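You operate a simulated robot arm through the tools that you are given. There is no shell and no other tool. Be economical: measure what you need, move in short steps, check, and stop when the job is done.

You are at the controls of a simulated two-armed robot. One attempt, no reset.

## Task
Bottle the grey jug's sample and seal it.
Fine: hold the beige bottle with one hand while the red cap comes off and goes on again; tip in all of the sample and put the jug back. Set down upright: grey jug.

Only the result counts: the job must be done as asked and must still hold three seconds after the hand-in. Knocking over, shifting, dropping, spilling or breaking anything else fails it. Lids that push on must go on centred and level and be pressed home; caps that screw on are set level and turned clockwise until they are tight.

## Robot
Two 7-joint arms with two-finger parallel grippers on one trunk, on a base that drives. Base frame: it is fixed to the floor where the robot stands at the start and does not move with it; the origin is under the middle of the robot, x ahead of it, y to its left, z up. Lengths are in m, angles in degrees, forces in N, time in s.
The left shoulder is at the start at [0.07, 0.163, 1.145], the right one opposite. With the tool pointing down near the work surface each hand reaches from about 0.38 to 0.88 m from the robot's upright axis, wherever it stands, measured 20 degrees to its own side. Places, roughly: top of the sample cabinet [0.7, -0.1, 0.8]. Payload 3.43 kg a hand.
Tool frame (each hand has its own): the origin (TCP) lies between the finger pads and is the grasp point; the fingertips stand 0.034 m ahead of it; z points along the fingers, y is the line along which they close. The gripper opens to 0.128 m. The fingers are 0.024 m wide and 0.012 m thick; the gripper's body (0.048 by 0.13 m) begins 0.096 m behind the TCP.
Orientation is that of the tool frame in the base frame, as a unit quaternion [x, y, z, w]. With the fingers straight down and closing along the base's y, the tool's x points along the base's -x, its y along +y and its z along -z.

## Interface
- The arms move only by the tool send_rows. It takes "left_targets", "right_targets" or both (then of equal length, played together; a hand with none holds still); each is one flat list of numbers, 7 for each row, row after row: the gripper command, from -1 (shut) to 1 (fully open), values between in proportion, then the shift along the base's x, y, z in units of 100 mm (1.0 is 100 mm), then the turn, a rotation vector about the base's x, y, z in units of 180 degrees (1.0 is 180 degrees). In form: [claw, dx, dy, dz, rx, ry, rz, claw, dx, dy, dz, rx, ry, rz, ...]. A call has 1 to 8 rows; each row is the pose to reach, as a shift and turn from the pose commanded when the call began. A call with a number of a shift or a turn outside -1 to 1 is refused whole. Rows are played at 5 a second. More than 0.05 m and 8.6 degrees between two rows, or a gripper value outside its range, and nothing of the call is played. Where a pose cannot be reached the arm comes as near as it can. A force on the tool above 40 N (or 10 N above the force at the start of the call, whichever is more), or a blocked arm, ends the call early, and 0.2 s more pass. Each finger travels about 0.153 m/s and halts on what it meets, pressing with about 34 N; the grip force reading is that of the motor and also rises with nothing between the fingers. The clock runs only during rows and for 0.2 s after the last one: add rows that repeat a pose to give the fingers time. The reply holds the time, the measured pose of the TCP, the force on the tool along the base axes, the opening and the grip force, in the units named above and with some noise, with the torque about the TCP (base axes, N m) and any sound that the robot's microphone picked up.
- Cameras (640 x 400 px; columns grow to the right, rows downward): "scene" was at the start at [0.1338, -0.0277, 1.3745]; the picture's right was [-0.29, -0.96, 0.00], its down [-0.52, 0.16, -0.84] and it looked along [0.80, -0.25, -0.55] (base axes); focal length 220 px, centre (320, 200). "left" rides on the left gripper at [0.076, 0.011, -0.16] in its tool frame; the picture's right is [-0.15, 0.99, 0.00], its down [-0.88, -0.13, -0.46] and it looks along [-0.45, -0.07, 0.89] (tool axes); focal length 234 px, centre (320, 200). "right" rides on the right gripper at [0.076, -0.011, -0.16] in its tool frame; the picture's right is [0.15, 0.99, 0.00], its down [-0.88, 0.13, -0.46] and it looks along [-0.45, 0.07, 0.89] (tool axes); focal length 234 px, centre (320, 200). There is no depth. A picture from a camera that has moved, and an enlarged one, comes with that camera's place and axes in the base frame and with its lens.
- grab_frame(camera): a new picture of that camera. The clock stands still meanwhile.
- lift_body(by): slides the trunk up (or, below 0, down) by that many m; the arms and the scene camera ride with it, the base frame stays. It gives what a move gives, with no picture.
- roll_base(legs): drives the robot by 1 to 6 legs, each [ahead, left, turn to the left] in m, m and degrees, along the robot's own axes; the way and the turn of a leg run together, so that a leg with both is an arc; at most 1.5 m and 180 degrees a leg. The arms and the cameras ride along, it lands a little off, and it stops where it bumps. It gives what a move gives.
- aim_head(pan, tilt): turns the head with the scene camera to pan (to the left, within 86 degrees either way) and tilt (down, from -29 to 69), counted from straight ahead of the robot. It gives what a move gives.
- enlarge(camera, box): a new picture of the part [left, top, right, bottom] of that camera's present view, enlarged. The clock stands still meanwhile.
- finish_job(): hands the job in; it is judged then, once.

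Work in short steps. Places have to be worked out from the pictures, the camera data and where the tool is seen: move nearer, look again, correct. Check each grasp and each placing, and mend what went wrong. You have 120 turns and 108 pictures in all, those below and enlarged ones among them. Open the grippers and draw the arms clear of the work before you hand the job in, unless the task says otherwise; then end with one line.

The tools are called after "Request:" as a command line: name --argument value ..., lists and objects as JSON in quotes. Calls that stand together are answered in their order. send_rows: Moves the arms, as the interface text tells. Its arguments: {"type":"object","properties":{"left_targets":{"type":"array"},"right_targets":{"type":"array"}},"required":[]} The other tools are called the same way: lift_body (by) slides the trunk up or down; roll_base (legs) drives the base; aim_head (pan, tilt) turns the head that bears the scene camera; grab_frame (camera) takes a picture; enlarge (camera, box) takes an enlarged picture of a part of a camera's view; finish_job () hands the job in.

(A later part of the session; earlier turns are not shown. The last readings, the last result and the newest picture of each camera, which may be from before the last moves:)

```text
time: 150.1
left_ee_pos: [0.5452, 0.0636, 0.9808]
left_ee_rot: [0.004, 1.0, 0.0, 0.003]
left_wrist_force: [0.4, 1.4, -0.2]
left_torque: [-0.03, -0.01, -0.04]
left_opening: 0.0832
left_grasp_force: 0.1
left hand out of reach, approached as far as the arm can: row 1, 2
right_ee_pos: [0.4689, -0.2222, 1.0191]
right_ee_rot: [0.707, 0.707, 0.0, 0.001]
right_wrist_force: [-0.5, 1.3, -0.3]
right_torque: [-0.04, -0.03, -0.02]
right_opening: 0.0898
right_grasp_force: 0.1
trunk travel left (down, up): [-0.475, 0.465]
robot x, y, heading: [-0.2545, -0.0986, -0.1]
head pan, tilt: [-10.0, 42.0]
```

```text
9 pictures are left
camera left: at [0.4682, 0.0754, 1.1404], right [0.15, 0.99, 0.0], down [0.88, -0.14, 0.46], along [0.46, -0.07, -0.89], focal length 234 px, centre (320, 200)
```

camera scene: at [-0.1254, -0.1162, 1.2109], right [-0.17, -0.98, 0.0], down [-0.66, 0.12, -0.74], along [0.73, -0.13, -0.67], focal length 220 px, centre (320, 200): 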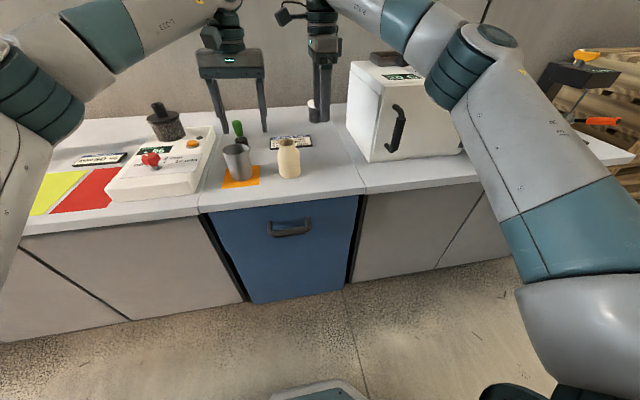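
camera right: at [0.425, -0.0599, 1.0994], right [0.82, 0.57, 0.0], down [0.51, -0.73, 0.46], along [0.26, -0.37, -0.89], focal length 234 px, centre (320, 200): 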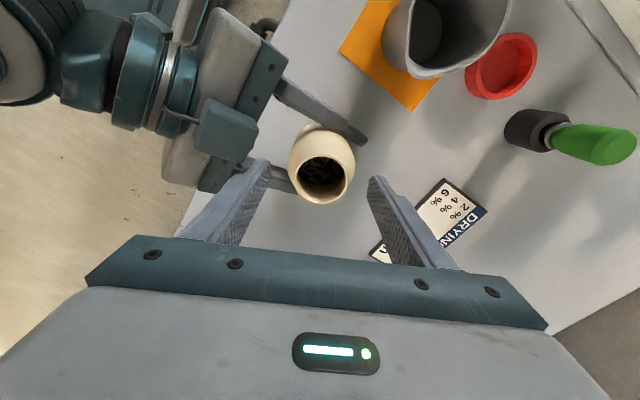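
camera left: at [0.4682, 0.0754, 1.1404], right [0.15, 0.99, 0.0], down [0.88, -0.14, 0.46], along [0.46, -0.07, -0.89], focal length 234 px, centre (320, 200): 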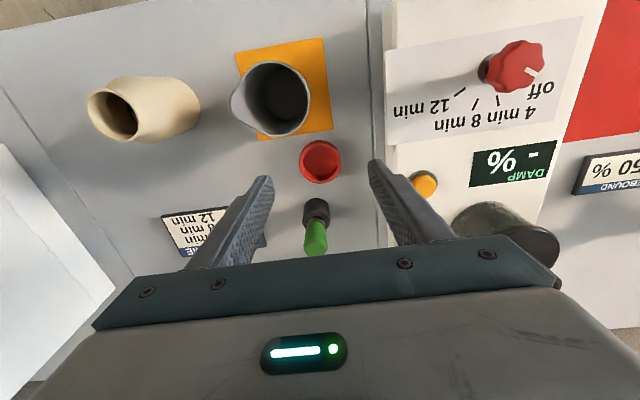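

The cap is at about [0.566, 0.0595], just beyond the left arm's reach. I roll the base ahead 0.05 m, then descend on it.

Request:
roll_base --legs '[[0.05, 0, 0]]'

Request:
send_rows --left_targets '[0.3, -0.1, -0.02, 0, 0, 0, 0, 0.3, -0.2, -0.04, 0, 0, 0, 0, 0.3, -0.29, -0.04, -0.1, 0, 0, 0]'

Request:
enlarge --camera "left" --box '[220, 80, 420, 240]'

```text
time: 151.0
left_ee_pos: [0.5965, 0.0635, 0.9805]
left_ee_rot: [0.003, 1.0, 0.0, 0.002]
left_wrist_force: [-0.1, -0.4, -0.3]
left_torque: [0.0, 0.03, 0.02]
left_opening: 0.0828
left_grasp_force: 0.0
right_ee_pos: [0.5207, -0.2232, 1.0164]
right_ee_rot: [0.707, 0.708, -0.001, -0.001]
right_wrist_force: [0.3, -0.2, -0.3]
right_torque: [0.02, 0.02, 0.0]
right_opening: 0.0894
right_grasp_force: 0.2
trunk travel left (down, up): [-0.475, 0.465]
robot x, y, heading: [-0.2109, -0.0978, -0.2]
head pan, tilt: [-10.0, 42.0]
```

```text
time: 151.8
left_ee_pos: [0.5933, 0.056, 0.9817]
left_ee_rot: [0.004, 1.0, 0.0, 0.002]
left_wrist_force: [-0.7, -0.3, 0.3]
left_torque: [-0.01, 0.0, 0.0]
left_opening: 0.0831
left_grasp_force: 0.1
left hand out of reach, approached as far as the arm can: row 1, 2, 3
right_ee_pos: [0.5197, -0.2228, 1.0175]
right_ee_rot: [0.707, 0.707, 0.001, -0.001]
right_wrist_force: [-1.0, -0.9, 0.0]
right_torque: [0.03, 0.01, 0.01]
right_opening: 0.0899
right_grasp_force: 0.2
trunk travel left (down, up): [-0.475, 0.465]
robot x, y, heading: [-0.209, -0.1003, -0.2]
head pan, tilt: [-10.0, 42.0]
```

```text
2.50 times, centred on (320, 160) of left
camera zoom: at [0.5156, 0.0676, 1.1403], right [0.15, 0.99, 0.0], down [0.88, -0.14, 0.46], along [0.45, -0.07, -0.89], focal length 585 px, centre (320, 300)
```

zoom: 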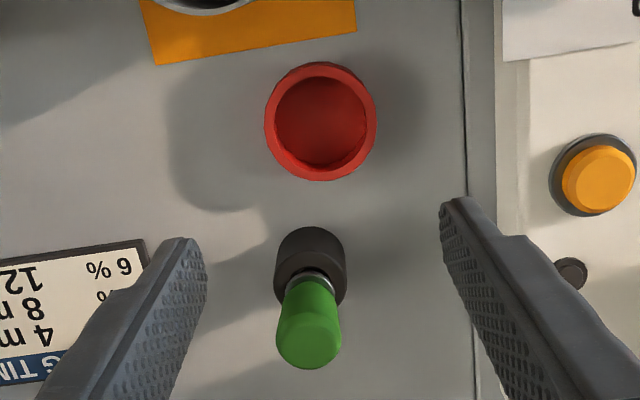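

The commanded pose is known now, and the cap is at about [0.569, 0.0594]. I shift over it and descend.

Request:
send_rows --left_targets '[0.3, -0.15, 0.05, -0.1, 0, 0, 0, 0.3, -0.25, 0.05, -0.3, 0, 0, 0, 0.3, -0.25, 0.05, -0.6, 0, 0, 0, 0.3, -0.25, 0.05, -0.8, 0, 0, 0]'

Request:
enlarge --camera "left" --box '[220, 80, 420, 240]'

```text
time: 152.8
left_ee_pos: [0.6066, 0.0545, 0.9262]
left_ee_rot: [0.004, 1.0, 0.0, 0.002]
left_wrist_force: [0.1, -1.0, -0.3]
left_torque: [-0.01, -0.02, 0.01]
left_opening: 0.0832
left_grasp_force: 0.1
left hand out of reach, approached as far as the arm can: row 1, 2, 3, 4
right_ee_pos: [0.5196, -0.2229, 1.0173]
right_ee_rot: [0.707, 0.707, 0.001, -0.001]
right_wrist_force: [-0.2, -0.2, 0.2]
right_torque: [0.01, 0.0, -0.01]
right_opening: 0.0898
right_grasp_force: 0.1
trunk travel left (down, up): [-0.475, 0.465]
robot x, y, heading: [-0.2042, -0.0972, -0.0]
head pan, tilt: [-10.0, 42.0]
```

```text
2.50 times, centred on (320, 160) of left
camera zoom: at [0.5298, 0.0657, 1.0855], right [0.15, 0.99, 0.0], down [0.88, -0.14, 0.46], along [0.45, -0.07, -0.89], focal length 585 px, centre (320, 300)
```

zoom: 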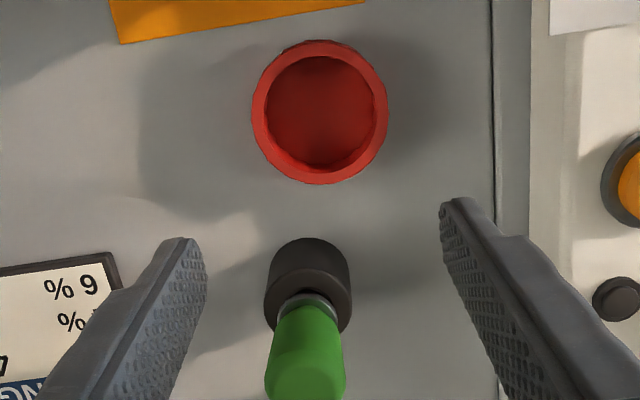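

Yaw 0 puts the wrist at its limit here. I rise a little and turn to yaw +45°, which should free it and also clears the jug.

Request:
send_rows --left_targets '[0.25, 0, 0, 0.2, 0, 0, 0, 0.25, 0, 0, 0.45, 0, 0, 0.0417, 0.25, 0, 0, 0.65, 0, 0, 0.0833, 0.25, 0, 0, 0.65, 0, 0, 0.125, 0.25, 0, 0, 0.65, 0, 0, 0.1667, 0.25, 0, 0, 0.65, 0, 0, 0.2083, 0.25, 0, 0, 0.65, 0, 0, 0.25]' --right_targets '[0.4, 0, 0, 0, 0, 0, 0, 0.4, 0, 0, 0, 0, 0, -0.0417, 0.4, 0, 0, 0, 0, 0, -0.0833, 0.4, 0, 0, 0, 0, 0, -0.125, 0.4, 0, 0, 0, 0, 0, -0.1667, 0.4, 0, 0, 0, 0, 0, -0.2083, 0.4, 0, 0, 0, 0, 0, -0.25]'

```text
time: 154.4
left_ee_pos: [0.5925, 0.0596, 0.9885]
left_ee_rot: [-0.381, 0.925, 0.0, 0.003]
left_wrist_force: [0.2, 0.8, 0.1]
left_torque: [-0.03, 0.0, -0.01]
left_opening: 0.0802
left_grasp_force: 0.0
left hand out of reach, approached as far as the arm can: row 2, 3, 4, 5, 6, 7
right_ee_pos: [0.5199, -0.2216, 1.0176]
right_ee_rot: [0.925, 0.381, 0.001, 0.0]
right_wrist_force: [0.2, 0.6, 0.6]
right_torque: [-0.01, 0.0, -0.01]
right_opening: 0.0897
right_grasp_force: 0.0
trunk travel left (down, up): [-0.475, 0.465]
robot x, y, heading: [-0.2066, -0.099, 0.1]
head pan, tilt: [-10.0, 42.0]
```

The arm is stretched straight and stuck on its reach sphere. As before, a small trunk move should reset it, so I lift 0.04 m and then pull the hand inward.

Request:
lift_body --by 0.04

Request:
send_rows --left_targets '[0.25, -0.1, 0, -0.15, 0, 0, 0, 0.25, -0.2, 0, -0.3, 0, 0, 0, 0.25, -0.23, 0, -0.5, 0, 0, 0, 0.25, -0.23, 0, -0.7, 0, 0, 0]'

```text
time: 155.3
left_ee_pos: [0.592, 0.0583, 1.0275]
left_ee_rot: [-0.38, 0.925, 0.001, 0.002]
left_wrist_force: [0.3, 0.1, 0.4]
left_torque: [-0.02, 0.0, 0.02]
left_opening: 0.0799
left_grasp_force: 0.1
right_ee_pos: [0.5208, -0.2223, 1.0563]
right_ee_rot: [0.924, 0.383, 0.0, 0.0]
right_wrist_force: [0.5, 0.4, 0.9]
right_torque: [0.02, 0.01, 0.04]
right_opening: 0.0898
right_grasp_force: 0.2
trunk travel left (down, up): [-0.515, 0.425]
robot x, y, heading: [-0.2084, -0.0962, 0.2]
head pan, tilt: [-10.0, 42.0]
```

```text
time: 156.3
left_ee_pos: [0.5691, 0.0607, 0.9573]
left_ee_rot: [-0.38, 0.925, 0.001, 0.003]
left_wrist_force: [0.1, 0.8, 0.5]
left_torque: [0.02, 0.02, 0.02]
left_opening: 0.0801
left_grasp_force: 0.0
right_ee_pos: [0.521, -0.2215, 1.0575]
right_ee_rot: [0.924, 0.383, 0.0, 0.0]
right_wrist_force: [-0.4, 0.6, 0.1]
right_torque: [0.04, 0.02, 0.01]
right_opening: 0.0896
right_grasp_force: 0.0
trunk travel left (down, up): [-0.515, 0.425]
robot x, y, heading: [-0.2063, -0.0991, 0.1]
head pan, tilt: [-10.0, 42.0]
```

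It's free again, right above the cap. I descend and grip it.

Request:
send_rows --left_targets '[0.25, 0.02, -0.01, -0.3, 0, 0, 0, 0.25, 0.02, -0.01, -0.6, 0, 0, 0, 0.25, 0.02, -0.01, -0.85, 0, 0, 0, 0.25, 0.02, -0.01, -1, 0, 0, 0]'

Request:
send_rows --left_targets '[0.25, 0, 0, -0.1, 0, 0, 0, 0.25, 0, 0, -0.185, 0, 0, 0, -1, 0, 0, -0.185, 0, 0, 0, -1, 0, 0, -0.185, 0, 0, 0, -1, 0, 0, -0.185, 0, 0, 0]'

Request:
grab_frame --camera "left"

```text
time: 157.3
left_ee_pos: [0.572, 0.0579, 0.8574]
left_ee_rot: [-0.38, 0.925, 0.001, 0.003]
left_wrist_force: [-0.1, -0.1, -0.1]
left_torque: [0.01, -0.01, 0.01]
left_opening: 0.0797
left_grasp_force: 0.1
right_ee_pos: [0.5207, -0.2215, 1.0578]
right_ee_rot: [0.924, 0.382, 0.0, 0.0]
right_wrist_force: [-1.0, 0.4, -0.3]
right_torque: [0.01, 0.04, 0.0]
right_opening: 0.0896
right_grasp_force: 0.1
trunk travel left (down, up): [-0.515, 0.425]
robot x, y, heading: [-0.2078, -0.1033, -0.2]
head pan, tilt: [-10.0, 42.0]
```

```text
time: 158.5
left_ee_pos: [0.5718, 0.0586, 0.8385]
left_ee_rot: [-0.38, 0.925, 0.001, 0.002]
left_wrist_force: [0.6, 0.5, -0.6]
left_torque: [0.0, -0.02, 0.02]
left_opening: 0.062
left_grasp_force: 34.2
right_ee_pos: [0.5211, -0.2219, 1.0575]
right_ee_rot: [0.924, 0.383, -0.001, 0.0]
right_wrist_force: [0.1, 0.2, -0.1]
right_torque: [0.0, 0.01, 0.04]
right_opening: 0.0897
right_grasp_force: 0.0
trunk travel left (down, up): [-0.515, 0.425]
robot x, y, heading: [-0.2036, -0.1024, 0.2]
head pan, tilt: [-10.0, 42.0]
```

```text
6 pictures are left
camera left: at [0.5087, 0.012, 0.9982], right [-0.59, 0.81, 0.0], down [0.72, 0.52, 0.46], along [0.37, 0.27, -0.89], focal length 234 px, centre (320, 200)
```

left: 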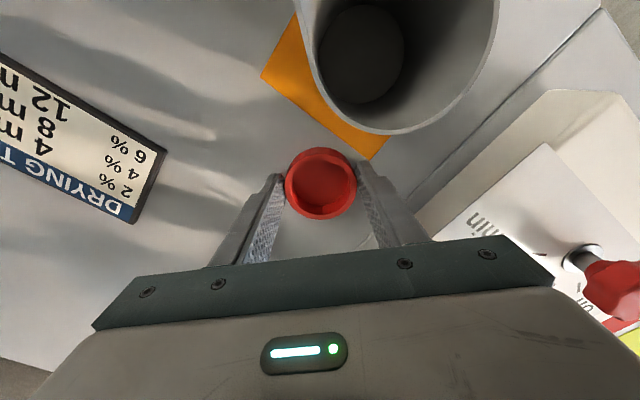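

The cap is gripped at 0.062 by the left hand. I lift it clear, then turn the left hand to point right and the right hand to point left for the hand-over.

Request:
send_rows --left_targets '[-1, 0, 0, 0.25, 0, 0, 0, -1, 0, 0, 0.5, 0, 0, 0, -1, 0, 0, 0.8, 0, 0, 0, -1, -0.1, 0, 1, 0, 0, 0]'

Request:
send_rows --left_targets '[-1, -0.1, -0.05, 0.14, -0.045, 0, 0, -1, -0.2, -0.15, 0.28, -0.09, 0, 0, -1, -0.3, -0.25, 0.42, -0.135, 0, 0, -1, -0.4, -0.35, 0.56, -0.18, 0, 0, -1, -0.5, -0.45, 0.7, -0.225, 0, 0, -1, -0.6, -0.55, 0.84, -0.27, 0, 0, -1, -0.7, -0.65, 0.98, -0.315, 0, 0, -1, -0.82, -0.7, 1, -0.36, 0, 0]' --right_targets '[0.4, -0.05, 0, 0, 0.045, 0, 0, 0.4, -0.1, 0, 0, 0.09, 0, 0, 0.4, -0.15, 0, 0, 0.135, 0, 0, 0.4, -0.2, 0, 0, 0.18, 0, 0, 0.4, -0.25, 0, 0, 0.225, 0, 0, 0.4, -0.3, 0, 0, 0.27, 0, 0, 0.4, -0.35, 0, 0, 0.315, 0, 0, 0.4, -0.41, 0, 0, 0.36, 0, 0]'

Request:
send_rows --left_targets '[-1, 0, 0, 0, -0.045, 0, 0, -1, 0, 0, 0, -0.09, 0, 0, -1, 0, 0, 0, -0.14, 0, 0, -1, 0, 0, 0, -0.14, 0, 0]' --right_targets '[0.4, 0, 0, 0, 0.045, 0, 0, 0.4, 0, 0, 0, 0.09, 0, 0, 0.4, 0, 0, 0, 0.14, 0, 0, 0.4, 0, 0, 0, 0.14, 0, 0]'

Request:
grab_frame --camera "scene"

```text
time: 159.5
left_ee_pos: [0.5614, 0.0588, 0.9404]
left_ee_rot: [-0.38, 0.925, 0.001, 0.003]
left_wrist_force: [0.1, 0.4, -1.1]
left_torque: [0.01, 0.0, 0.0]
left_opening: 0.0617
left_grasp_force: 33.9
right_ee_pos: [0.5206, -0.2225, 1.057]
right_ee_rot: [0.924, 0.383, 0.0, 0.0]
right_wrist_force: [0.1, -0.4, 0.3]
right_torque: [0.0, -0.01, 0.01]
right_opening: 0.0896
right_grasp_force: 0.1
trunk travel left (down, up): [-0.515, 0.425]
robot x, y, heading: [-0.2077, -0.0983, -0.0]
head pan, tilt: [-10.0, 42.0]
```

```text
time: 161.3
left_ee_pos: [0.4798, -0.0112, 1.0407]
left_ee_rot: [-0.322, 0.781, -0.496, -0.201]
left_wrist_force: [-0.1, 0.3, -0.4]
left_torque: [0.01, -0.03, 0.0]
left_opening: 0.0619
left_grasp_force: 34.3
right_ee_pos: [0.4785, -0.2213, 1.0583]
right_ee_rot: [0.78, 0.322, 0.205, -0.496]
right_wrist_force: [1.1, 0.7, 0.4]
right_torque: [0.0, 0.0, 0.02]
right_opening: 0.0896
right_grasp_force: 0.1
trunk travel left (down, up): [-0.515, 0.425]
robot x, y, heading: [-0.2098, -0.1019, -0.1]
head pan, tilt: [-10.0, 42.0]
```

```text
refused: row 3 steps farther than a row can; nothing moved
```

```text
5 pictures are left
camera scene: at [-0.0756, -0.1152, 1.2511], right [-0.17, -0.98, 0.0], down [-0.66, 0.12, -0.74], along [0.73, -0.13, -0.67], focal length 220 px, centre (320, 200)
```

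scene: 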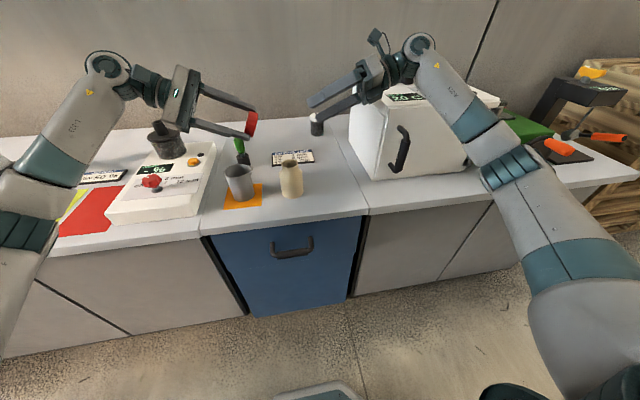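

The hand-over poses are nearly reached. I finish the last 25° on both hands, align heights, and bring the right hand nearer.

Request:
send_rows --left_targets '[-1, 0, 0, 0, -0.035, 0, 0, -1, 0, 0, 0, -0.07, 0, 0, -1, 0, 0, 0, -0.105, 0, 0, -1, 0, 0, 0, -0.14, 0, 0, -1, 0, 0, 0, -0.14, 0, 0]' --right_targets '[0.4, 0, 0, -0.05, 0.035, 0, 0, 0.4, 0, 0, -0.1, 0.07, 0, 0, 0.4, 0, 0, -0.15, 0.105, 0, 0, 0.4, 0, 0.2, -0.162, 0.14, 0, 0, 0.4, 0, 0.5, -0.162, 0.14, 0, 0]'

```text
time: 162.7
left_ee_pos: [0.4668, -0.0333, 1.0462]
left_ee_rot: [-0.257, 0.659, -0.653, -0.271]
left_wrist_force: [-0.7, 0.9, -0.1]
left_torque: [0.07, -0.02, 0.01]
left_opening: 0.0619
left_grasp_force: 34.5
right_ee_pos: [0.459, -0.2034, 1.0842]
right_ee_rot: [0.644, 0.278, 0.307, -0.643]
right_wrist_force: [-0.6, 0.1, 1.3]
right_torque: [-0.01, 0.0, 0.04]
right_opening: 0.0896
right_grasp_force: 0.0
trunk travel left (down, up): [-0.515, 0.425]
robot x, y, heading: [-0.205, -0.107, -1.7]
head pan, tilt: [-10.0, 42.0]
stopped in row 5 (left hand): the arm was blocked; the commanded pose is now the measured one
```

Something blocked the arms and the base turned slightly. I look before moving.

Request:
grab_frame --camera "scene"

```text
4 pictures are left
camera scene: at [-0.0939, -0.1204, 1.2508], right [-0.2, -0.98, 0.0], down [-0.64, 0.13, -0.75], along [0.74, -0.15, -0.66], focal length 220 px, centre (320, 200)
```

scene: 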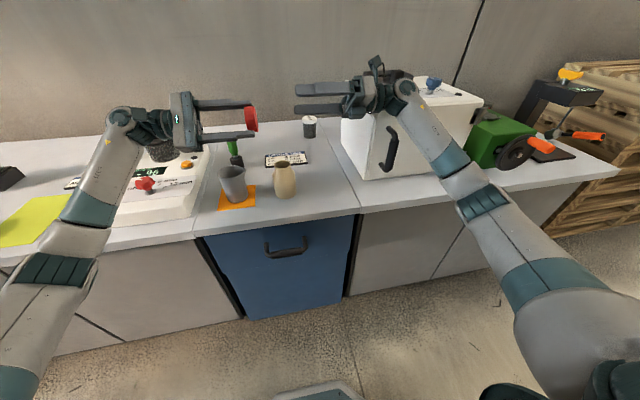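

The right wrist appears to be pressing on the oven's front edge. I raise and pull back the right hand at once.

Request:
send_rows --right_targets '[0.4, -0.05, 0.02, 0.15, 0, 0, 0, 0.4, -0.1, 0.05, 0.3, 0, 0, 0, 0.4, -0.15, 0.1, 0.45, 0, 0, 0]'

```text
time: 163.5
left_ee_pos: [0.4839, -0.03, 1.0383]
left_ee_rot: [-0.263, 0.657, -0.652, -0.273]
left_wrist_force: [-1.1, 0.7, 0.2]
left_torque: [0.02, 0.01, 0.02]
left_opening: 0.0618
left_grasp_force: 33.4
right_ee_pos: [0.4638, -0.1885, 1.1098]
right_ee_rot: [-0.647, -0.27, -0.295, 0.649]
right_wrist_force: [-0.7, -0.7, -0.9]
right_torque: [-0.04, -0.02, -0.04]
right_opening: 0.0897
right_grasp_force: 0.0
trunk travel left (down, up): [-0.515, 0.425]
robot x, y, heading: [-0.2064, -0.1039, -1.3]
head pan, tilt: [-10.0, 42.0]
```

The pressure is relieved. I raise the left hand to the right hand's height instead, align, straighten the right hand and approach part of the way.

Request:
send_rows --left_targets '[-1, -0.05, 0, 0.2, 0, 0, 0, -1, -0.1, 0, 0.4, 0, 0, 0, -1, -0.15, 0, 0.6, 0, 0, 0, -1, -0.187, 0, 0.7, 0, 0, 0, -1, -0.187, 0, 0.7, 0, 0, 0]' --right_targets '[0.4, 0, 0, 0, -0.0054, 0, 0.01, 0.4, 0, 0, 0, -0.0054, 0, 0.01, 0.4, 0, 0.1, 0, -0.0054, 0, 0.01, 0.4, 0, 0.3, 0, -0.0054, 0, 0.01, 0.4, 0, 0.5, 0, -0.0054, 0, 0.01]'

```text
time: 164.7
left_ee_pos: [0.4655, -0.0319, 1.109]
left_ee_rot: [-0.263, 0.657, -0.651, -0.274]
left_wrist_force: [0.5, 0.4, -0.2]
left_torque: [0.03, -0.01, 0.01]
left_opening: 0.062
left_grasp_force: 34.1
right_ee_pos: [0.463, -0.1402, 1.1118]
right_ee_rot: [0.649, 0.282, 0.282, -0.648]
right_wrist_force: [-0.4, 0.0, -0.6]
right_torque: [-0.01, -0.03, 0.0]
right_opening: 0.0893
right_grasp_force: 0.1
trunk travel left (down, up): [-0.515, 0.425]
robot x, y, heading: [-0.2068, -0.1064, -0.8]
head pan, tilt: [-10.0, 42.0]
```

Aligned. The right hand advances over the cap and closes.

Request:
send_rows --right_targets '[0.4, 0.01, 0.2, -0.012, 0, 0, 0, 0.4, 0.01, 0.4, -0.012, 0, 0, 0, 0.4, 0.01, 0.588, -0.012, 0, 0, 0, 0, 0.01, 0.588, -0.012, 0, 0, 0, -1, 0.01, 0.588, -0.012, 0, 0, 0, -1, 0.01, 0.588, -0.012, 0, 0, 0, -1, 0.01, 0.588, -0.012, 0, 0, 0]'

```text
time: 166.3
left_ee_pos: [0.4638, -0.033, 1.1107]
left_ee_rot: [-0.261, 0.657, -0.651, -0.274]
left_wrist_force: [-21.6, -1.2, 12.7]
left_torque: [-0.4, 0.26, -0.67]
left_opening: 0.0621
left_grasp_force: 34.3
right_ee_pos: [0.4644, -0.0828, 1.11]
right_ee_rot: [0.649, 0.281, 0.284, -0.647]
right_wrist_force: [22.1, 1.2, -12.8]
right_torque: [-0.28, -0.21, -0.4]
right_opening: 0.0579
right_grasp_force: 33.6
trunk travel left (down, up): [-0.515, 0.425]
robot x, y, heading: [-0.2041, -0.1021, -1.2]
head pan, tilt: [-10.0, 42.0]
```

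Both hands hold the cap. The left hand opens and withdraws to +y, then the right hand turns back to point down.

Request:
send_rows --left_targets '[0, 0, 0, 0, 0, 0, 0, 0.3, 0, 0, 0, 0, 0, 0, 0.3, 0, 0.2, 0, 0, 0, 0, 0.3, 0, 0.5, 0, 0, 0, 0, 0.3, 0, 0.8, 0, 0, 0, 0, 0.3, 0, 1, 0, 0, 0, 0]'

Request:
send_rows --right_targets '[-1, 0, -0.1, 0, -0.045, 0, 0, -1, 0, -0.2, 0, -0.09, 0, 0, -1, 0, -0.3, 0, -0.135, 0, 0, -1, 0, -0.4, 0, -0.18, 0, 0, -1, 0, -0.5, 0, -0.225, 0, 0, -1, 0, -0.6, 0, -0.27, 0, 0, -1, 0, -0.7, 0, -0.315, 0, 0, -1, 0, -0.75, 0, -0.36, 0, 0]'

Request:
send_rows --right_targets '[-1, 0, 0, 0, -0.035, 0, 0, -1, 0, 0, 0, -0.07, 0, 0, -1, 0, 0, 0, -0.105, 0, 0, -1, 0, 0, 0, -0.14, 0, 0]' --left_targets '[0.3, 0, 0, 0, 0.035, 0, 0, 0.3, 0, 0, 0, 0.07, 0, 0, 0.3, 0, 0, 0, 0.105, 0, 0, 0.3, 0, 0, 0, 0.14, 0, 0]'

```text
time: 167.7
left_ee_pos: [0.4642, 0.0687, 1.1103]
left_ee_rot: [-0.263, 0.657, -0.651, -0.274]
left_wrist_force: [0.4, -0.5, 1.1]
left_torque: [0.02, 0.0, 0.03]
left_opening: 0.0833
left_grasp_force: 0.1
right_ee_pos: [0.4643, -0.0817, 1.1106]
right_ee_rot: [-0.648, -0.283, -0.283, 0.648]
right_wrist_force: [0.0, 0.5, -0.4]
right_torque: [0.01, -0.03, -0.02]
right_opening: 0.0579
right_grasp_force: 33.8
trunk travel left (down, up): [-0.515, 0.425]
robot x, y, heading: [-0.2066, -0.1056, -1.3]
head pan, tilt: [-10.0, 42.0]
```

```text
time: 169.5
left_ee_pos: [0.4638, 0.0686, 1.1102]
left_ee_rot: [-0.263, 0.658, -0.651, -0.273]
left_wrist_force: [0.9, 0.3, 0.2]
left_torque: [0.02, 0.01, -0.02]
left_opening: 0.0834
left_grasp_force: 0.0
right_ee_pos: [0.4643, -0.1567, 1.1094]
right_ee_rot: [0.895, 0.39, 0.087, -0.198]
right_wrist_force: [-1.1, 0.7, 0.1]
right_torque: [-0.05, 0.0, 0.03]
right_opening: 0.058
right_grasp_force: 34.4
trunk travel left (down, up): [-0.515, 0.425]
robot x, y, heading: [-0.2048, -0.111, -1.4]
head pan, tilt: [-10.0, 42.0]
```

```text
time: 170.5
left_ee_pos: [0.4649, 0.0688, 1.1101]
left_ee_rot: [-0.317, 0.784, -0.492, -0.209]
left_wrist_force: [0.3, 0.0, -0.2]
left_torque: [0.02, 0.01, -0.02]
left_opening: 0.0833
left_grasp_force: 0.1
right_ee_pos: [0.4644, -0.1568, 1.1094]
right_ee_rot: [0.916, 0.401, 0.001, 0.001]
right_wrist_force: [-0.1, -0.4, -0.5]
right_torque: [-0.01, -0.01, 0.0]
right_opening: 0.0581
right_grasp_force: 33.8
trunk travel left (down, up): [-0.515, 0.425]
robot x, y, heading: [-0.2041, -0.1061, -1.7]
head pan, tilt: [-10.0, 42.0]
```

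The cap is now right side up in the right hand. The left hand goes back to its forward pose while the right pre-turns to yaw ≈ -60°.

Request:
send_rows --left_targets '[0.35, -0.08, 0, -0.05, 0.045, 0, 0, 0.35, -0.16, 0, -0.1, 0.09, 0, 0, 0.35, -0.24, 0, -0.15, 0.135, 0, 0, 0.35, -0.32, 0, -0.2, 0.18, 0, 0, 0.35, -0.4, 0, -0.25, 0.225, 0, 0, 0.35, -0.45, 0, -0.3, 0.27, 0, 0, 0.35, -0.5, 0, -0.35, 0.315, 0, 0, 0.35, -0.55, 0, -0.4, 0.36, 0, 0]' --right_targets '[-1, 0, 0, 0, 0, 0, 0.045, -1, 0, 0, 0, 0, 0, 0.09, -1, 0, 0, 0, 0, 0, 0.135, -1, 0, 0, 0, 0, 0, 0.18, -1, 0, 0, 0, 0, 0, 0.225, -1, 0, 0, 0, 0, 0, 0.27, -1, 0, 0, 0, 0, 0, 0.315, -1, 0, 0, 0, 0, 0, 0.36]'

Request:
send_rows --left_targets '[0.35, 0, -0.15, 0, 0, 0, -0.042, 0.35, 0, -0.3, 0, 0, 0, -0.084, 0.35, 0, -0.45, 0, 0, 0, -0.126, 0.35, 0, -0.6, 0, 0, 0, -0.168, 0.35, 0, -0.7, 0, 0, 0, -0.21, 0.35, 0, -0.7, 0, 0, 0, -0.252]'

Request:
send_rows --left_targets '[0.35, -0.03, 0, -0.05, 0, -0.042, 0, 0.35, -0.06, -0.05, -0.15, 0, -0.083, 0, 0.35, -0.09, -0.1, -0.25, 0, -0.125, 0, 0.35, -0.12, -0.2, -0.35, 0, -0.167, 0, 0.35, -0.15, -0.35, -0.45, 0, -0.208, 0, 0.35, -0.18, -0.5, -0.6, 0, -0.25, 0, 0.35, -0.21, -0.65, -0.75, 0, -0.29, 0, 0.35, -0.24, -0.8, -0.9, 0, -0.333, 0]'

```text
time: 172.3
left_ee_pos: [0.4087, 0.0667, 1.0693]
left_ee_rot: [-0.38, 0.925, 0.006, -0.007]
left_wrist_force: [-0.8, -0.7, -0.3]
left_torque: [0.03, 0.0, 0.01]
left_opening: 0.0865
left_grasp_force: 0.1
right_ee_pos: [0.4645, -0.1589, 1.1108]
right_ee_rot: [0.559, 0.829, 0.002, 0.0]
right_wrist_force: [0.7, -0.7, -0.2]
right_torque: [0.01, -0.01, 0.01]
right_opening: 0.0577
right_grasp_force: 34.4
trunk travel left (down, up): [-0.515, 0.425]
robot x, y, heading: [-0.2051, -0.104, -1.2]
head pan, tilt: [-10.0, 42.0]
```

```text
time: 173.7
left_ee_pos: [0.4097, -0.0017, 1.0686]
left_ee_rot: [0.008, 1.0, 0.007, -0.005]
left_wrist_force: [-0.9, 0.4, -0.1]
left_torque: [0.0, -0.02, 0.01]
left_opening: 0.0865
left_grasp_force: 0.1
right_ee_pos: [0.4649, -0.1573, 1.1111]
right_ee_rot: [0.559, 0.829, 0.001, 0.0]
right_wrist_force: [-0.6, 0.1, -0.1]
right_torque: [0.01, -0.05, 0.03]
right_opening: 0.058
right_grasp_force: 33.8
trunk travel left (down, up): [-0.515, 0.425]
robot x, y, heading: [-0.2051, -0.1008, -1.4]
head pan, tilt: [-10.0, 42.0]
```

```text
time: 175.5
left_ee_pos: [0.3858, -0.0841, 0.978]
left_ee_rot: [0.002, 0.869, 0.009, 0.495]
left_wrist_force: [0.1, 0.1, 0.2]
left_torque: [0.03, -0.01, 0.02]
left_opening: 0.0865
left_grasp_force: 0.1
right_ee_pos: [0.4649, -0.1568, 1.1106]
right_ee_rot: [0.559, 0.829, 0.0, -0.001]
right_wrist_force: [0.3, 0.6, -1.5]
right_torque: [0.0, 0.01, 0.02]
right_opening: 0.0578
right_grasp_force: 33.6
trunk travel left (down, up): [-0.515, 0.425]
robot x, y, heading: [-0.2041, -0.1032, -1.3]
head pan, tilt: [-10.0, 42.0]
```

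All went smoothly. The left hand advances to the bottle and grips it, then I use the right camera to measure mouth against cap.

Request:
send_rows --left_targets '[0.35, -0.03, -0.15, -0.2, 0, 0, 0, 0.35, -0.05, -0.3, -0.5, 0, 0, 0, 0.35, -0.05, -0.385, -0.83, 0, 0, 0]'

Request:
send_rows --left_targets '[0.35, 0.25, 0, -0.145, 0, 0, 0, 0.35, 0.5, 0, -0.29, 0, 0, 0, 0.35, 0.75, 0, -0.43, 0, 0, 0, 0.35, 0.93, 0, -0.56, 0, 0, 0, -1, 0.93, 0, -0.56, 0, 0, 0, -1, 0.93, 0, -0.56, 0, 0, 0, -1, 0.93, 0, -0.56, 0, 0, 0]'

Request:
enlarge --camera "right" --box '[230, 50, 410, 240]'

```text
time: 176.3
left_ee_pos: [0.3815, -0.1198, 0.8964]
left_ee_rot: [0.002, 0.869, 0.009, 0.495]
left_wrist_force: [1.0, -0.6, -0.9]
left_torque: [0.0, 0.02, -0.02]
left_opening: 0.0864
left_grasp_force: 0.1
right_ee_pos: [0.4644, -0.1574, 1.1105]
right_ee_rot: [0.559, 0.829, 0.001, -0.001]
right_wrist_force: [0.1, 0.1, -0.1]
right_torque: [0.0, 0.01, 0.01]
right_opening: 0.058
right_grasp_force: 34.0
trunk travel left (down, up): [-0.515, 0.425]
robot x, y, heading: [-0.2039, -0.1015, -1.2]
head pan, tilt: [-10.0, 42.0]
```

```text
time: 177.9
left_ee_pos: [0.4727, -0.1219, 0.8405]
left_ee_rot: [0.003, 0.868, 0.009, 0.496]
left_wrist_force: [0.9, 0.0, 0.7]
left_torque: [-0.08, 0.0, 0.0]
left_opening: 0.0662
left_grasp_force: 34.5
right_ee_pos: [0.4641, -0.1572, 1.1098]
right_ee_rot: [0.56, 0.829, 0.0, -0.001]
right_wrist_force: [-0.1, -0.2, -0.8]
right_torque: [-0.02, 0.02, -0.02]
right_opening: 0.0579
right_grasp_force: 33.7
trunk travel left (down, up): [-0.515, 0.425]
robot x, y, heading: [-0.2099, -0.105, -1.2]
head pan, tilt: [-10.0, 42.0]
```

```text
2.11 times, centred on (320, 145) of right
camera zoom: at [0.4256, -0.092, 1.2712], right [0.86, 0.51, 0.0], down [0.45, -0.77, 0.45], along [0.23, -0.39, -0.89], focal length 493 px, centre (320, 316)
```

zoom: 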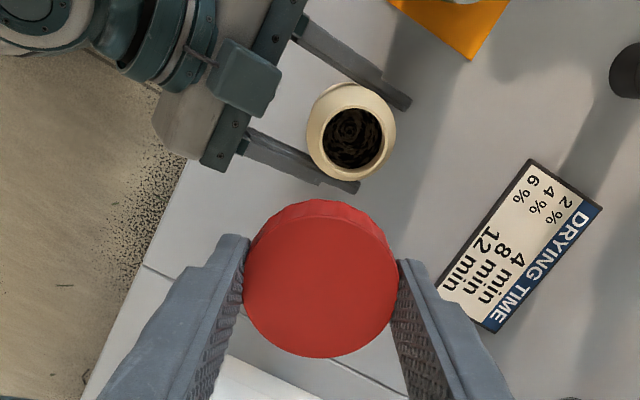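

The cap is level and centred in the grip. I take one close zoom of the mouth for a precise centre.

Request:
enlarge --camera "right" --box '[308, 88, 368, 138]'

```text
8.00 times, centred on (338, 113) of right
camera zoom: at [0.4256, -0.092, 1.2712], right [0.86, 0.51, 0.0], down [0.45, -0.77, 0.45], along [0.23, -0.39, -0.89], focal length 1873 px, centre (176, 896)
```

zoom: 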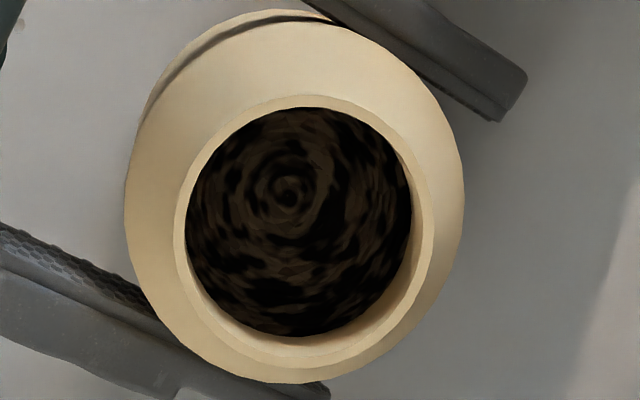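

The mouth centre is at [0.470, -0.1215], which agrees with the left grip. I move the cap over it and lower until it is just over the lip.

Request:
send_rows --right_targets '[-1, 0.02, 0.12, 0, 0, 0, 0, -1, 0.04, 0.25, -0.1, 0, 0, 0, -1, 0.055, 0.368, -0.3, 0, 0, 0, -1, 0.055, 0.368, -0.6, 0, 0, 0, -1, 0.055, 0.368, -0.9, 0, 0, 0, -1, 0.055, 0.368, -1, 0, 0, 0]'

Request:
send_rows --right_targets '[-1, 0, 0, -0.2, 0, 0, 0, -1, 0, 0, -0.4, 0, 0, 0, -1, 0, 0, -0.5, 0, 0, 0, -1, 0, 0, -0.55, 0, 0, 0, -1, 0, 0, -0.58, 0, 0, 0, -1, 0, 0, -0.61, 0, 0, 0]'

```text
time: 179.3
left_ee_pos: [0.4742, -0.1206, 0.84]
left_ee_rot: [0.002, 0.869, 0.01, 0.494]
left_wrist_force: [0.0, 0.7, 1.2]
left_torque: [-0.1, -0.03, 0.01]
left_opening: 0.066
left_grasp_force: 33.9
right_ee_pos: [0.4705, -0.1204, 1.0102]
right_ee_rot: [0.56, 0.828, 0.001, -0.001]
right_wrist_force: [-0.3, -0.8, -0.6]
right_torque: [0.01, 0.0, 0.03]
right_opening: 0.0578
right_grasp_force: 33.6
trunk travel left (down, up): [-0.515, 0.425]
robot x, y, heading: [-0.2032, -0.1032, -1.4]
head pan, tilt: [-10.0, 42.0]
```

```text
time: 180.7
left_ee_pos: [0.4729, -0.1209, 0.8396]
left_ee_rot: [0.002, 0.869, 0.01, 0.495]
left_wrist_force: [-1.0, 0.1, 1.3]
left_torque: [-0.09, -0.01, -0.02]
left_opening: 0.0661
left_grasp_force: 33.8
right_ee_pos: [0.4706, -0.12, 0.9492]
right_ee_rot: [0.559, 0.829, 0.001, -0.001]
right_wrist_force: [-0.3, -0.8, 0.2]
right_torque: [0.0, 0.0, -0.07]
right_opening: 0.058
right_grasp_force: 34.3
trunk travel left (down, up): [-0.515, 0.425]
robot x, y, heading: [-0.2061, -0.1033, -1.2]
head pan, tilt: [-10.0, 42.0]
```

There is no contact yet, so the cap has slid over the lip. I lower further in small steps.

Request:
send_rows --right_targets '[-1, 0, 0, -0.02, 0, 0, 0, -1, 0, 0, -0.04, 0, 0, 0, -1, 0, 0, -0.055, 0, 0, 0, -1, 0, 0, -0.07, 0, 0, 0, -1, 0, 0, -0.085, 0, 0, 0]'

```text
time: 181.9
left_ee_pos: [0.473, -0.1203, 0.8402]
left_ee_rot: [0.003, 0.869, 0.009, 0.495]
left_wrist_force: [-0.1, -0.2, 2.5]
left_torque: [-0.08, 0.03, 0.05]
left_opening: 0.0664
left_grasp_force: 33.9
right_ee_pos: [0.469, -0.1207, 0.94]
right_ee_rot: [0.559, 0.829, 0.001, 0.0]
right_wrist_force: [0.9, 0.3, 0.0]
right_torque: [-0.03, 0.0, 0.05]
right_opening: 0.058
right_grasp_force: 34.3
trunk travel left (down, up): [-0.515, 0.425]
robot x, y, heading: [-0.2046, -0.1049, -1.3]
head pan, tilt: [-10.0, 42.0]
```

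Still free. I continue down another centimetre in small steps.

Request:
send_rows --right_targets '[-1, 0, 0, -0.02, 0, 0, 0, -1, 0, 0, -0.035, 0, 0, 0, -1, 0, 0, -0.05, 0, 0, 0, -1, 0, 0, -0.06, 0, 0, 0, -1, 0, 0, -0.07, 0, 0, 0, -1, 0, 0, -0.08, 0, 0, 0]'

```text
time: 183.3
left_ee_pos: [0.4733, -0.1213, 0.8404]
left_ee_rot: [0.002, 0.868, 0.01, 0.496]
left_wrist_force: [0.3, -0.6, 2.6]
left_torque: [-0.14, 0.01, 0.04]
left_opening: 0.0659
left_grasp_force: 34.0
right_ee_pos: [0.4692, -0.1207, 0.9329]
right_ee_rot: [0.559, 0.829, 0.001, 0.0]
right_wrist_force: [-0.9, 1.3, 0.6]
right_torque: [-0.02, 0.03, 0.0]
right_opening: 0.0579
right_grasp_force: 33.9
trunk travel left (down, up): [-0.515, 0.425]
robot x, y, heading: [-0.2076, -0.1049, -1.3]
head pan, tilt: [-10.0, 42.0]
```

No contact yet. Down another centimetre, watching the force.

Request:
send_rows --right_targets '[-1, 0, 0, -0.015, 0, 0, 0, -1, 0, 0, -0.03, 0, 0, 0, -1, 0, 0, -0.045, 0, 0, 0, -1, 0, 0, -0.06, 0, 0, 0, -1, 0, 0, -0.07, 0, 0, 0, -1, 0, 0, -0.08, 0, 0, 0]'

```text
time: 184.7
left_ee_pos: [0.4714, -0.1202, 0.8399]
left_ee_rot: [0.002, 0.868, 0.01, 0.496]
left_wrist_force: [-0.8, 2.1, 0.6]
left_torque: [-0.22, -0.38, 0.07]
left_opening: 0.0661
left_grasp_force: 33.7
right_ee_pos: [0.468, -0.1201, 0.9249]
right_ee_rot: [0.561, 0.828, 0.002, 0.0]
right_wrist_force: [3.1, -2.3, 4.3]
right_torque: [-0.24, 0.14, 0.02]
right_opening: 0.058
right_grasp_force: 34.2
trunk travel left (down, up): [-0.515, 0.425]
robot x, y, heading: [-0.2038, -0.1042, -1.0]
head pan, tilt: [-10.0, 42.0]
```

Light contact at TCP 0.925, which is the thread. I turn clockwise in three strokes with a gentle downward feed.

Request:
send_rows --right_targets '[-1, 0, 0, -0.005, 0, 0, -0.045, -1, 0, 0, -0.01, 0, 0, -0.09, -1, 0, 0, -0.01, 0, 0, -0.135, -1, 0, 0, -0.01, 0, 0, -0.18, -1, 0, 0, -0.01, 0, 0, -0.225, -1, 0, 0, -0.01, 0, 0, -0.27, -1, 0, 0, -0.015, 0, 0, -0.315, -1, 0, 0, -0.015, 0, 0, -0.36]'

Request:
send_rows --right_targets '[-1, 0, 0, 0, 0, 0, -0.045, -1, 0, 0, -0.003, 0, 0, -0.09, -1, 0, 0, -0.005, 0, 0, -0.135, -1, 0, 0, -0.007, 0, 0, -0.18, -1, 0, 0, -0.008, 0, 0, -0.225, -1, 0, 0, -0.01, 0, 0, -0.27, -1, 0, 0, -0.01, 0, 0, -0.315, -1, 0, 0, -0.01, 0, 0, -0.36]'

Request:
send_rows --right_targets '[-1, 0, 0, 0, 0, 0, -0.045, -1, 0, 0, -0.003, 0, 0, -0.09, -1, 0, 0, -0.005, 0, 0, -0.135, -1, 0, 0, -0.007, 0, 0, -0.18, -1, 0, 0, -0.008, 0, 0, -0.225, -1, 0, 0, -0.01, 0, 0, -0.27, -1, 0, 0, -0.01, 0, 0, -0.315, -1, 0, 0, -0.01, 0, 0, -0.36]'

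```text
time: 186.5
left_ee_pos: [0.4733, -0.1201, 0.8405]
left_ee_rot: [0.003, 0.869, 0.009, 0.495]
left_wrist_force: [-1.2, 5.3, -3.0]
left_torque: [-0.81, -0.33, 0.04]
left_opening: 0.0661
left_grasp_force: 33.8
right_ee_pos: [0.4703, -0.12, 0.9247]
right_ee_rot: [0.917, 0.399, 0.001, 0.0]
right_wrist_force: [4.8, -3.5, 16.8]
right_torque: [0.14, 0.01, 0.02]
right_opening: 0.058
right_grasp_force: 34.0
trunk travel left (down, up): [-0.515, 0.425]
robot x, y, heading: [-0.2058, -0.1019, -1.1]
head pan, tilt: [-10.0, 42.0]
```

```text
time: 188.3
left_ee_pos: [0.4724, -0.1194, 0.841]
left_ee_rot: [0.002, 0.869, 0.01, 0.495]
left_wrist_force: [-8.6, 12.1, -6.7]
left_torque: [-1.19, -0.43, 0.01]
left_opening: 0.0666
left_grasp_force: 34.3
right_ee_pos: [0.4692, -0.1201, 0.9235]
right_ee_rot: [0.988, -0.155, 0.001, 0.0]
right_wrist_force: [9.3, -12.3, 20.8]
right_torque: [-0.05, -0.08, 0.01]
right_opening: 0.0579
right_grasp_force: 34.0
trunk travel left (down, up): [-0.515, 0.425]
robot x, y, heading: [-0.2015, -0.1023, -1.2]
head pan, tilt: [-10.0, 42.0]
```

```text
time: 190.1
left_ee_pos: [0.4726, -0.1197, 0.8408]
left_ee_rot: [0.001, 0.868, 0.011, 0.496]
left_wrist_force: [-4.9, 17.3, -10.5]
left_torque: [-1.29, 0.4, -0.14]
left_opening: 0.0664
left_grasp_force: 34.4
right_ee_pos: [0.4682, -0.1202, 0.9222]
right_ee_rot: [0.751, -0.66, 0.001, 0.0]
right_wrist_force: [1.9, -16.6, 21.5]
right_torque: [-0.12, -0.06, 0.01]
right_opening: 0.0579
right_grasp_force: 33.4
trunk travel left (down, up): [-0.515, 0.425]
robot x, y, heading: [-0.2043, -0.1077, -1.3]
head pan, tilt: [-10.0, 42.0]
```

The cap is descending with the turn at about 5 mm per turn, so the thread has engaged. Now I regrip in one go: open, unwind, close, and turn another ~225° clockwise.

Request:
send_rows --right_targets '[0, 0, 0, 0, 0, 0, 0, 0.35, 0.005, -0.012, 0, 0, 0, 0, 0.35, 0.005, -0.012, 0, 0, 0, 0.045, 0.35, 0.005, -0.012, 0, 0, 0, 0.09, 0.35, 0.005, -0.012, 0, 0, 0, 0.135, 0.35, 0.005, -0.012, 0, 0, 0, 0.18, 0.35, 0.005, -0.012, 0, 0, 0, 0.225]'

Request:
send_rows --right_targets '[0.35, 0, 0, 0, 0, 0, 0.045, 0.35, 0, 0, 0, 0, 0, 0.09, 0.35, 0, 0, 0, 0, 0, 0.135, 0.35, 0, 0, 0, 0, 0, 0.18, 0.35, 0, 0, 0, 0, 0, 0.225, 0.35, 0, 0, 0, 0, 0, 0.27, 0.35, 0, 0, 0, 0, 0, 0.315, 0.35, 0, 0, 0, 0, 0, 0.36]'

Request:
send_rows --right_targets '[0.35, 0, 0, 0, 0, 0, 0.045, 0.35, 0, 0, 0, 0, 0, 0.09, 0.35, 0, 0, 0, 0, 0, 0.135, 0.35, 0, 0, 0, 0, 0, 0.18, 0.35, 0, 0, 0, 0, 0, 0.225, 0.35, 0, 0, 0, 0, 0, 0.27, 0.35, 0, 0, 0, 0, 0, 0.315, 0.35, 0, 0, 0, 0, 0, 0.36]'

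Request:
send_rows --right_targets '[0.35, 0, 0, 0, 0, 0, 0.045, 0.35, 0, 0, 0, 0, 0, 0.09, 0.35, 0, 0, 0, 0, 0, 0.135, 0.35, 0, 0, 0, 0, 0, 0.195, -1, 0, 0, 0, 0, 0, 0.195, -1, 0, 0, 0, 0, 0, 0.195, -1, 0, 0, 0, 0, 0, 0.195]'

Request:
enlarge --camera "right" --box '[220, 80, 420, 280]'

```text
time: 191.7
left_ee_pos: [0.4727, -0.1208, 0.8407]
left_ee_rot: [0.003, 0.869, 0.009, 0.495]
left_wrist_force: [1.2, -1.5, 4.1]
left_torque: [-0.11, 0.09, 0.08]
left_opening: 0.0662
left_grasp_force: 34.6
right_ee_pos: [0.4705, -0.1202, 0.9215]
right_ee_rot: [0.934, -0.356, 0.001, 0.0]
right_wrist_force: [0.1, -0.3, 0.3]
right_torque: [-0.04, 0.0, -0.02]
right_opening: 0.0863
right_grasp_force: 0.1
trunk travel left (down, up): [-0.515, 0.425]
robot x, y, heading: [-0.2032, -0.1082, -0.9]
head pan, tilt: [-10.0, 42.0]
```

```text
time: 193.5
left_ee_pos: [0.4727, -0.1207, 0.8404]
left_ee_rot: [0.002, 0.869, 0.009, 0.495]
left_wrist_force: [1.4, -0.9, 7.6]
left_torque: [-0.17, 0.2, 0.07]
left_opening: 0.066
left_grasp_force: 33.9
right_ee_pos: [0.4689, -0.1201, 0.9231]
right_ee_rot: [0.98, 0.199, 0.0, -0.001]
right_wrist_force: [-0.2, -0.2, 0.9]
right_torque: [-0.01, -0.04, -0.01]
right_opening: 0.0866
right_grasp_force: 0.0
trunk travel left (down, up): [-0.515, 0.425]
robot x, y, heading: [-0.2061, -0.1058, -1.0]
head pan, tilt: [-10.0, 42.0]
```

```text
time: 195.3
left_ee_pos: [0.4716, -0.121, 0.8404]
left_ee_rot: [0.003, 0.869, 0.009, 0.495]
left_wrist_force: [1.0, -1.6, 7.3]
left_torque: [-0.21, 0.2, 0.03]
left_opening: 0.0662
left_grasp_force: 33.9
right_ee_pos: [0.4698, -0.1217, 0.921]
right_ee_rot: [0.721, 0.693, 0.001, 0.0]
right_wrist_force: [-0.3, 0.6, 0.0]
right_torque: [0.01, 0.0, 0.0]
right_opening: 0.0863
right_grasp_force: 0.1
trunk travel left (down, up): [-0.515, 0.425]
robot x, y, heading: [-0.2025, -0.104, -1.0]
head pan, tilt: [-10.0, 42.0]
```

```text
refused: row 4 steps farther than a row can; nothing moved
```

```text
2.00 times, centred on (320, 180) of right
camera zoom: at [0.4615, -0.0462, 1.0825], right [0.99, 0.11, 0.0], down [0.1, -0.89, 0.46], along [0.05, -0.45, -0.89], focal length 468 px, centre (320, 240)
```

zoom: 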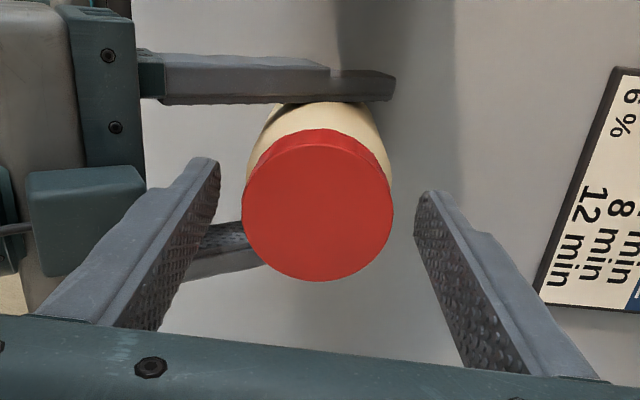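

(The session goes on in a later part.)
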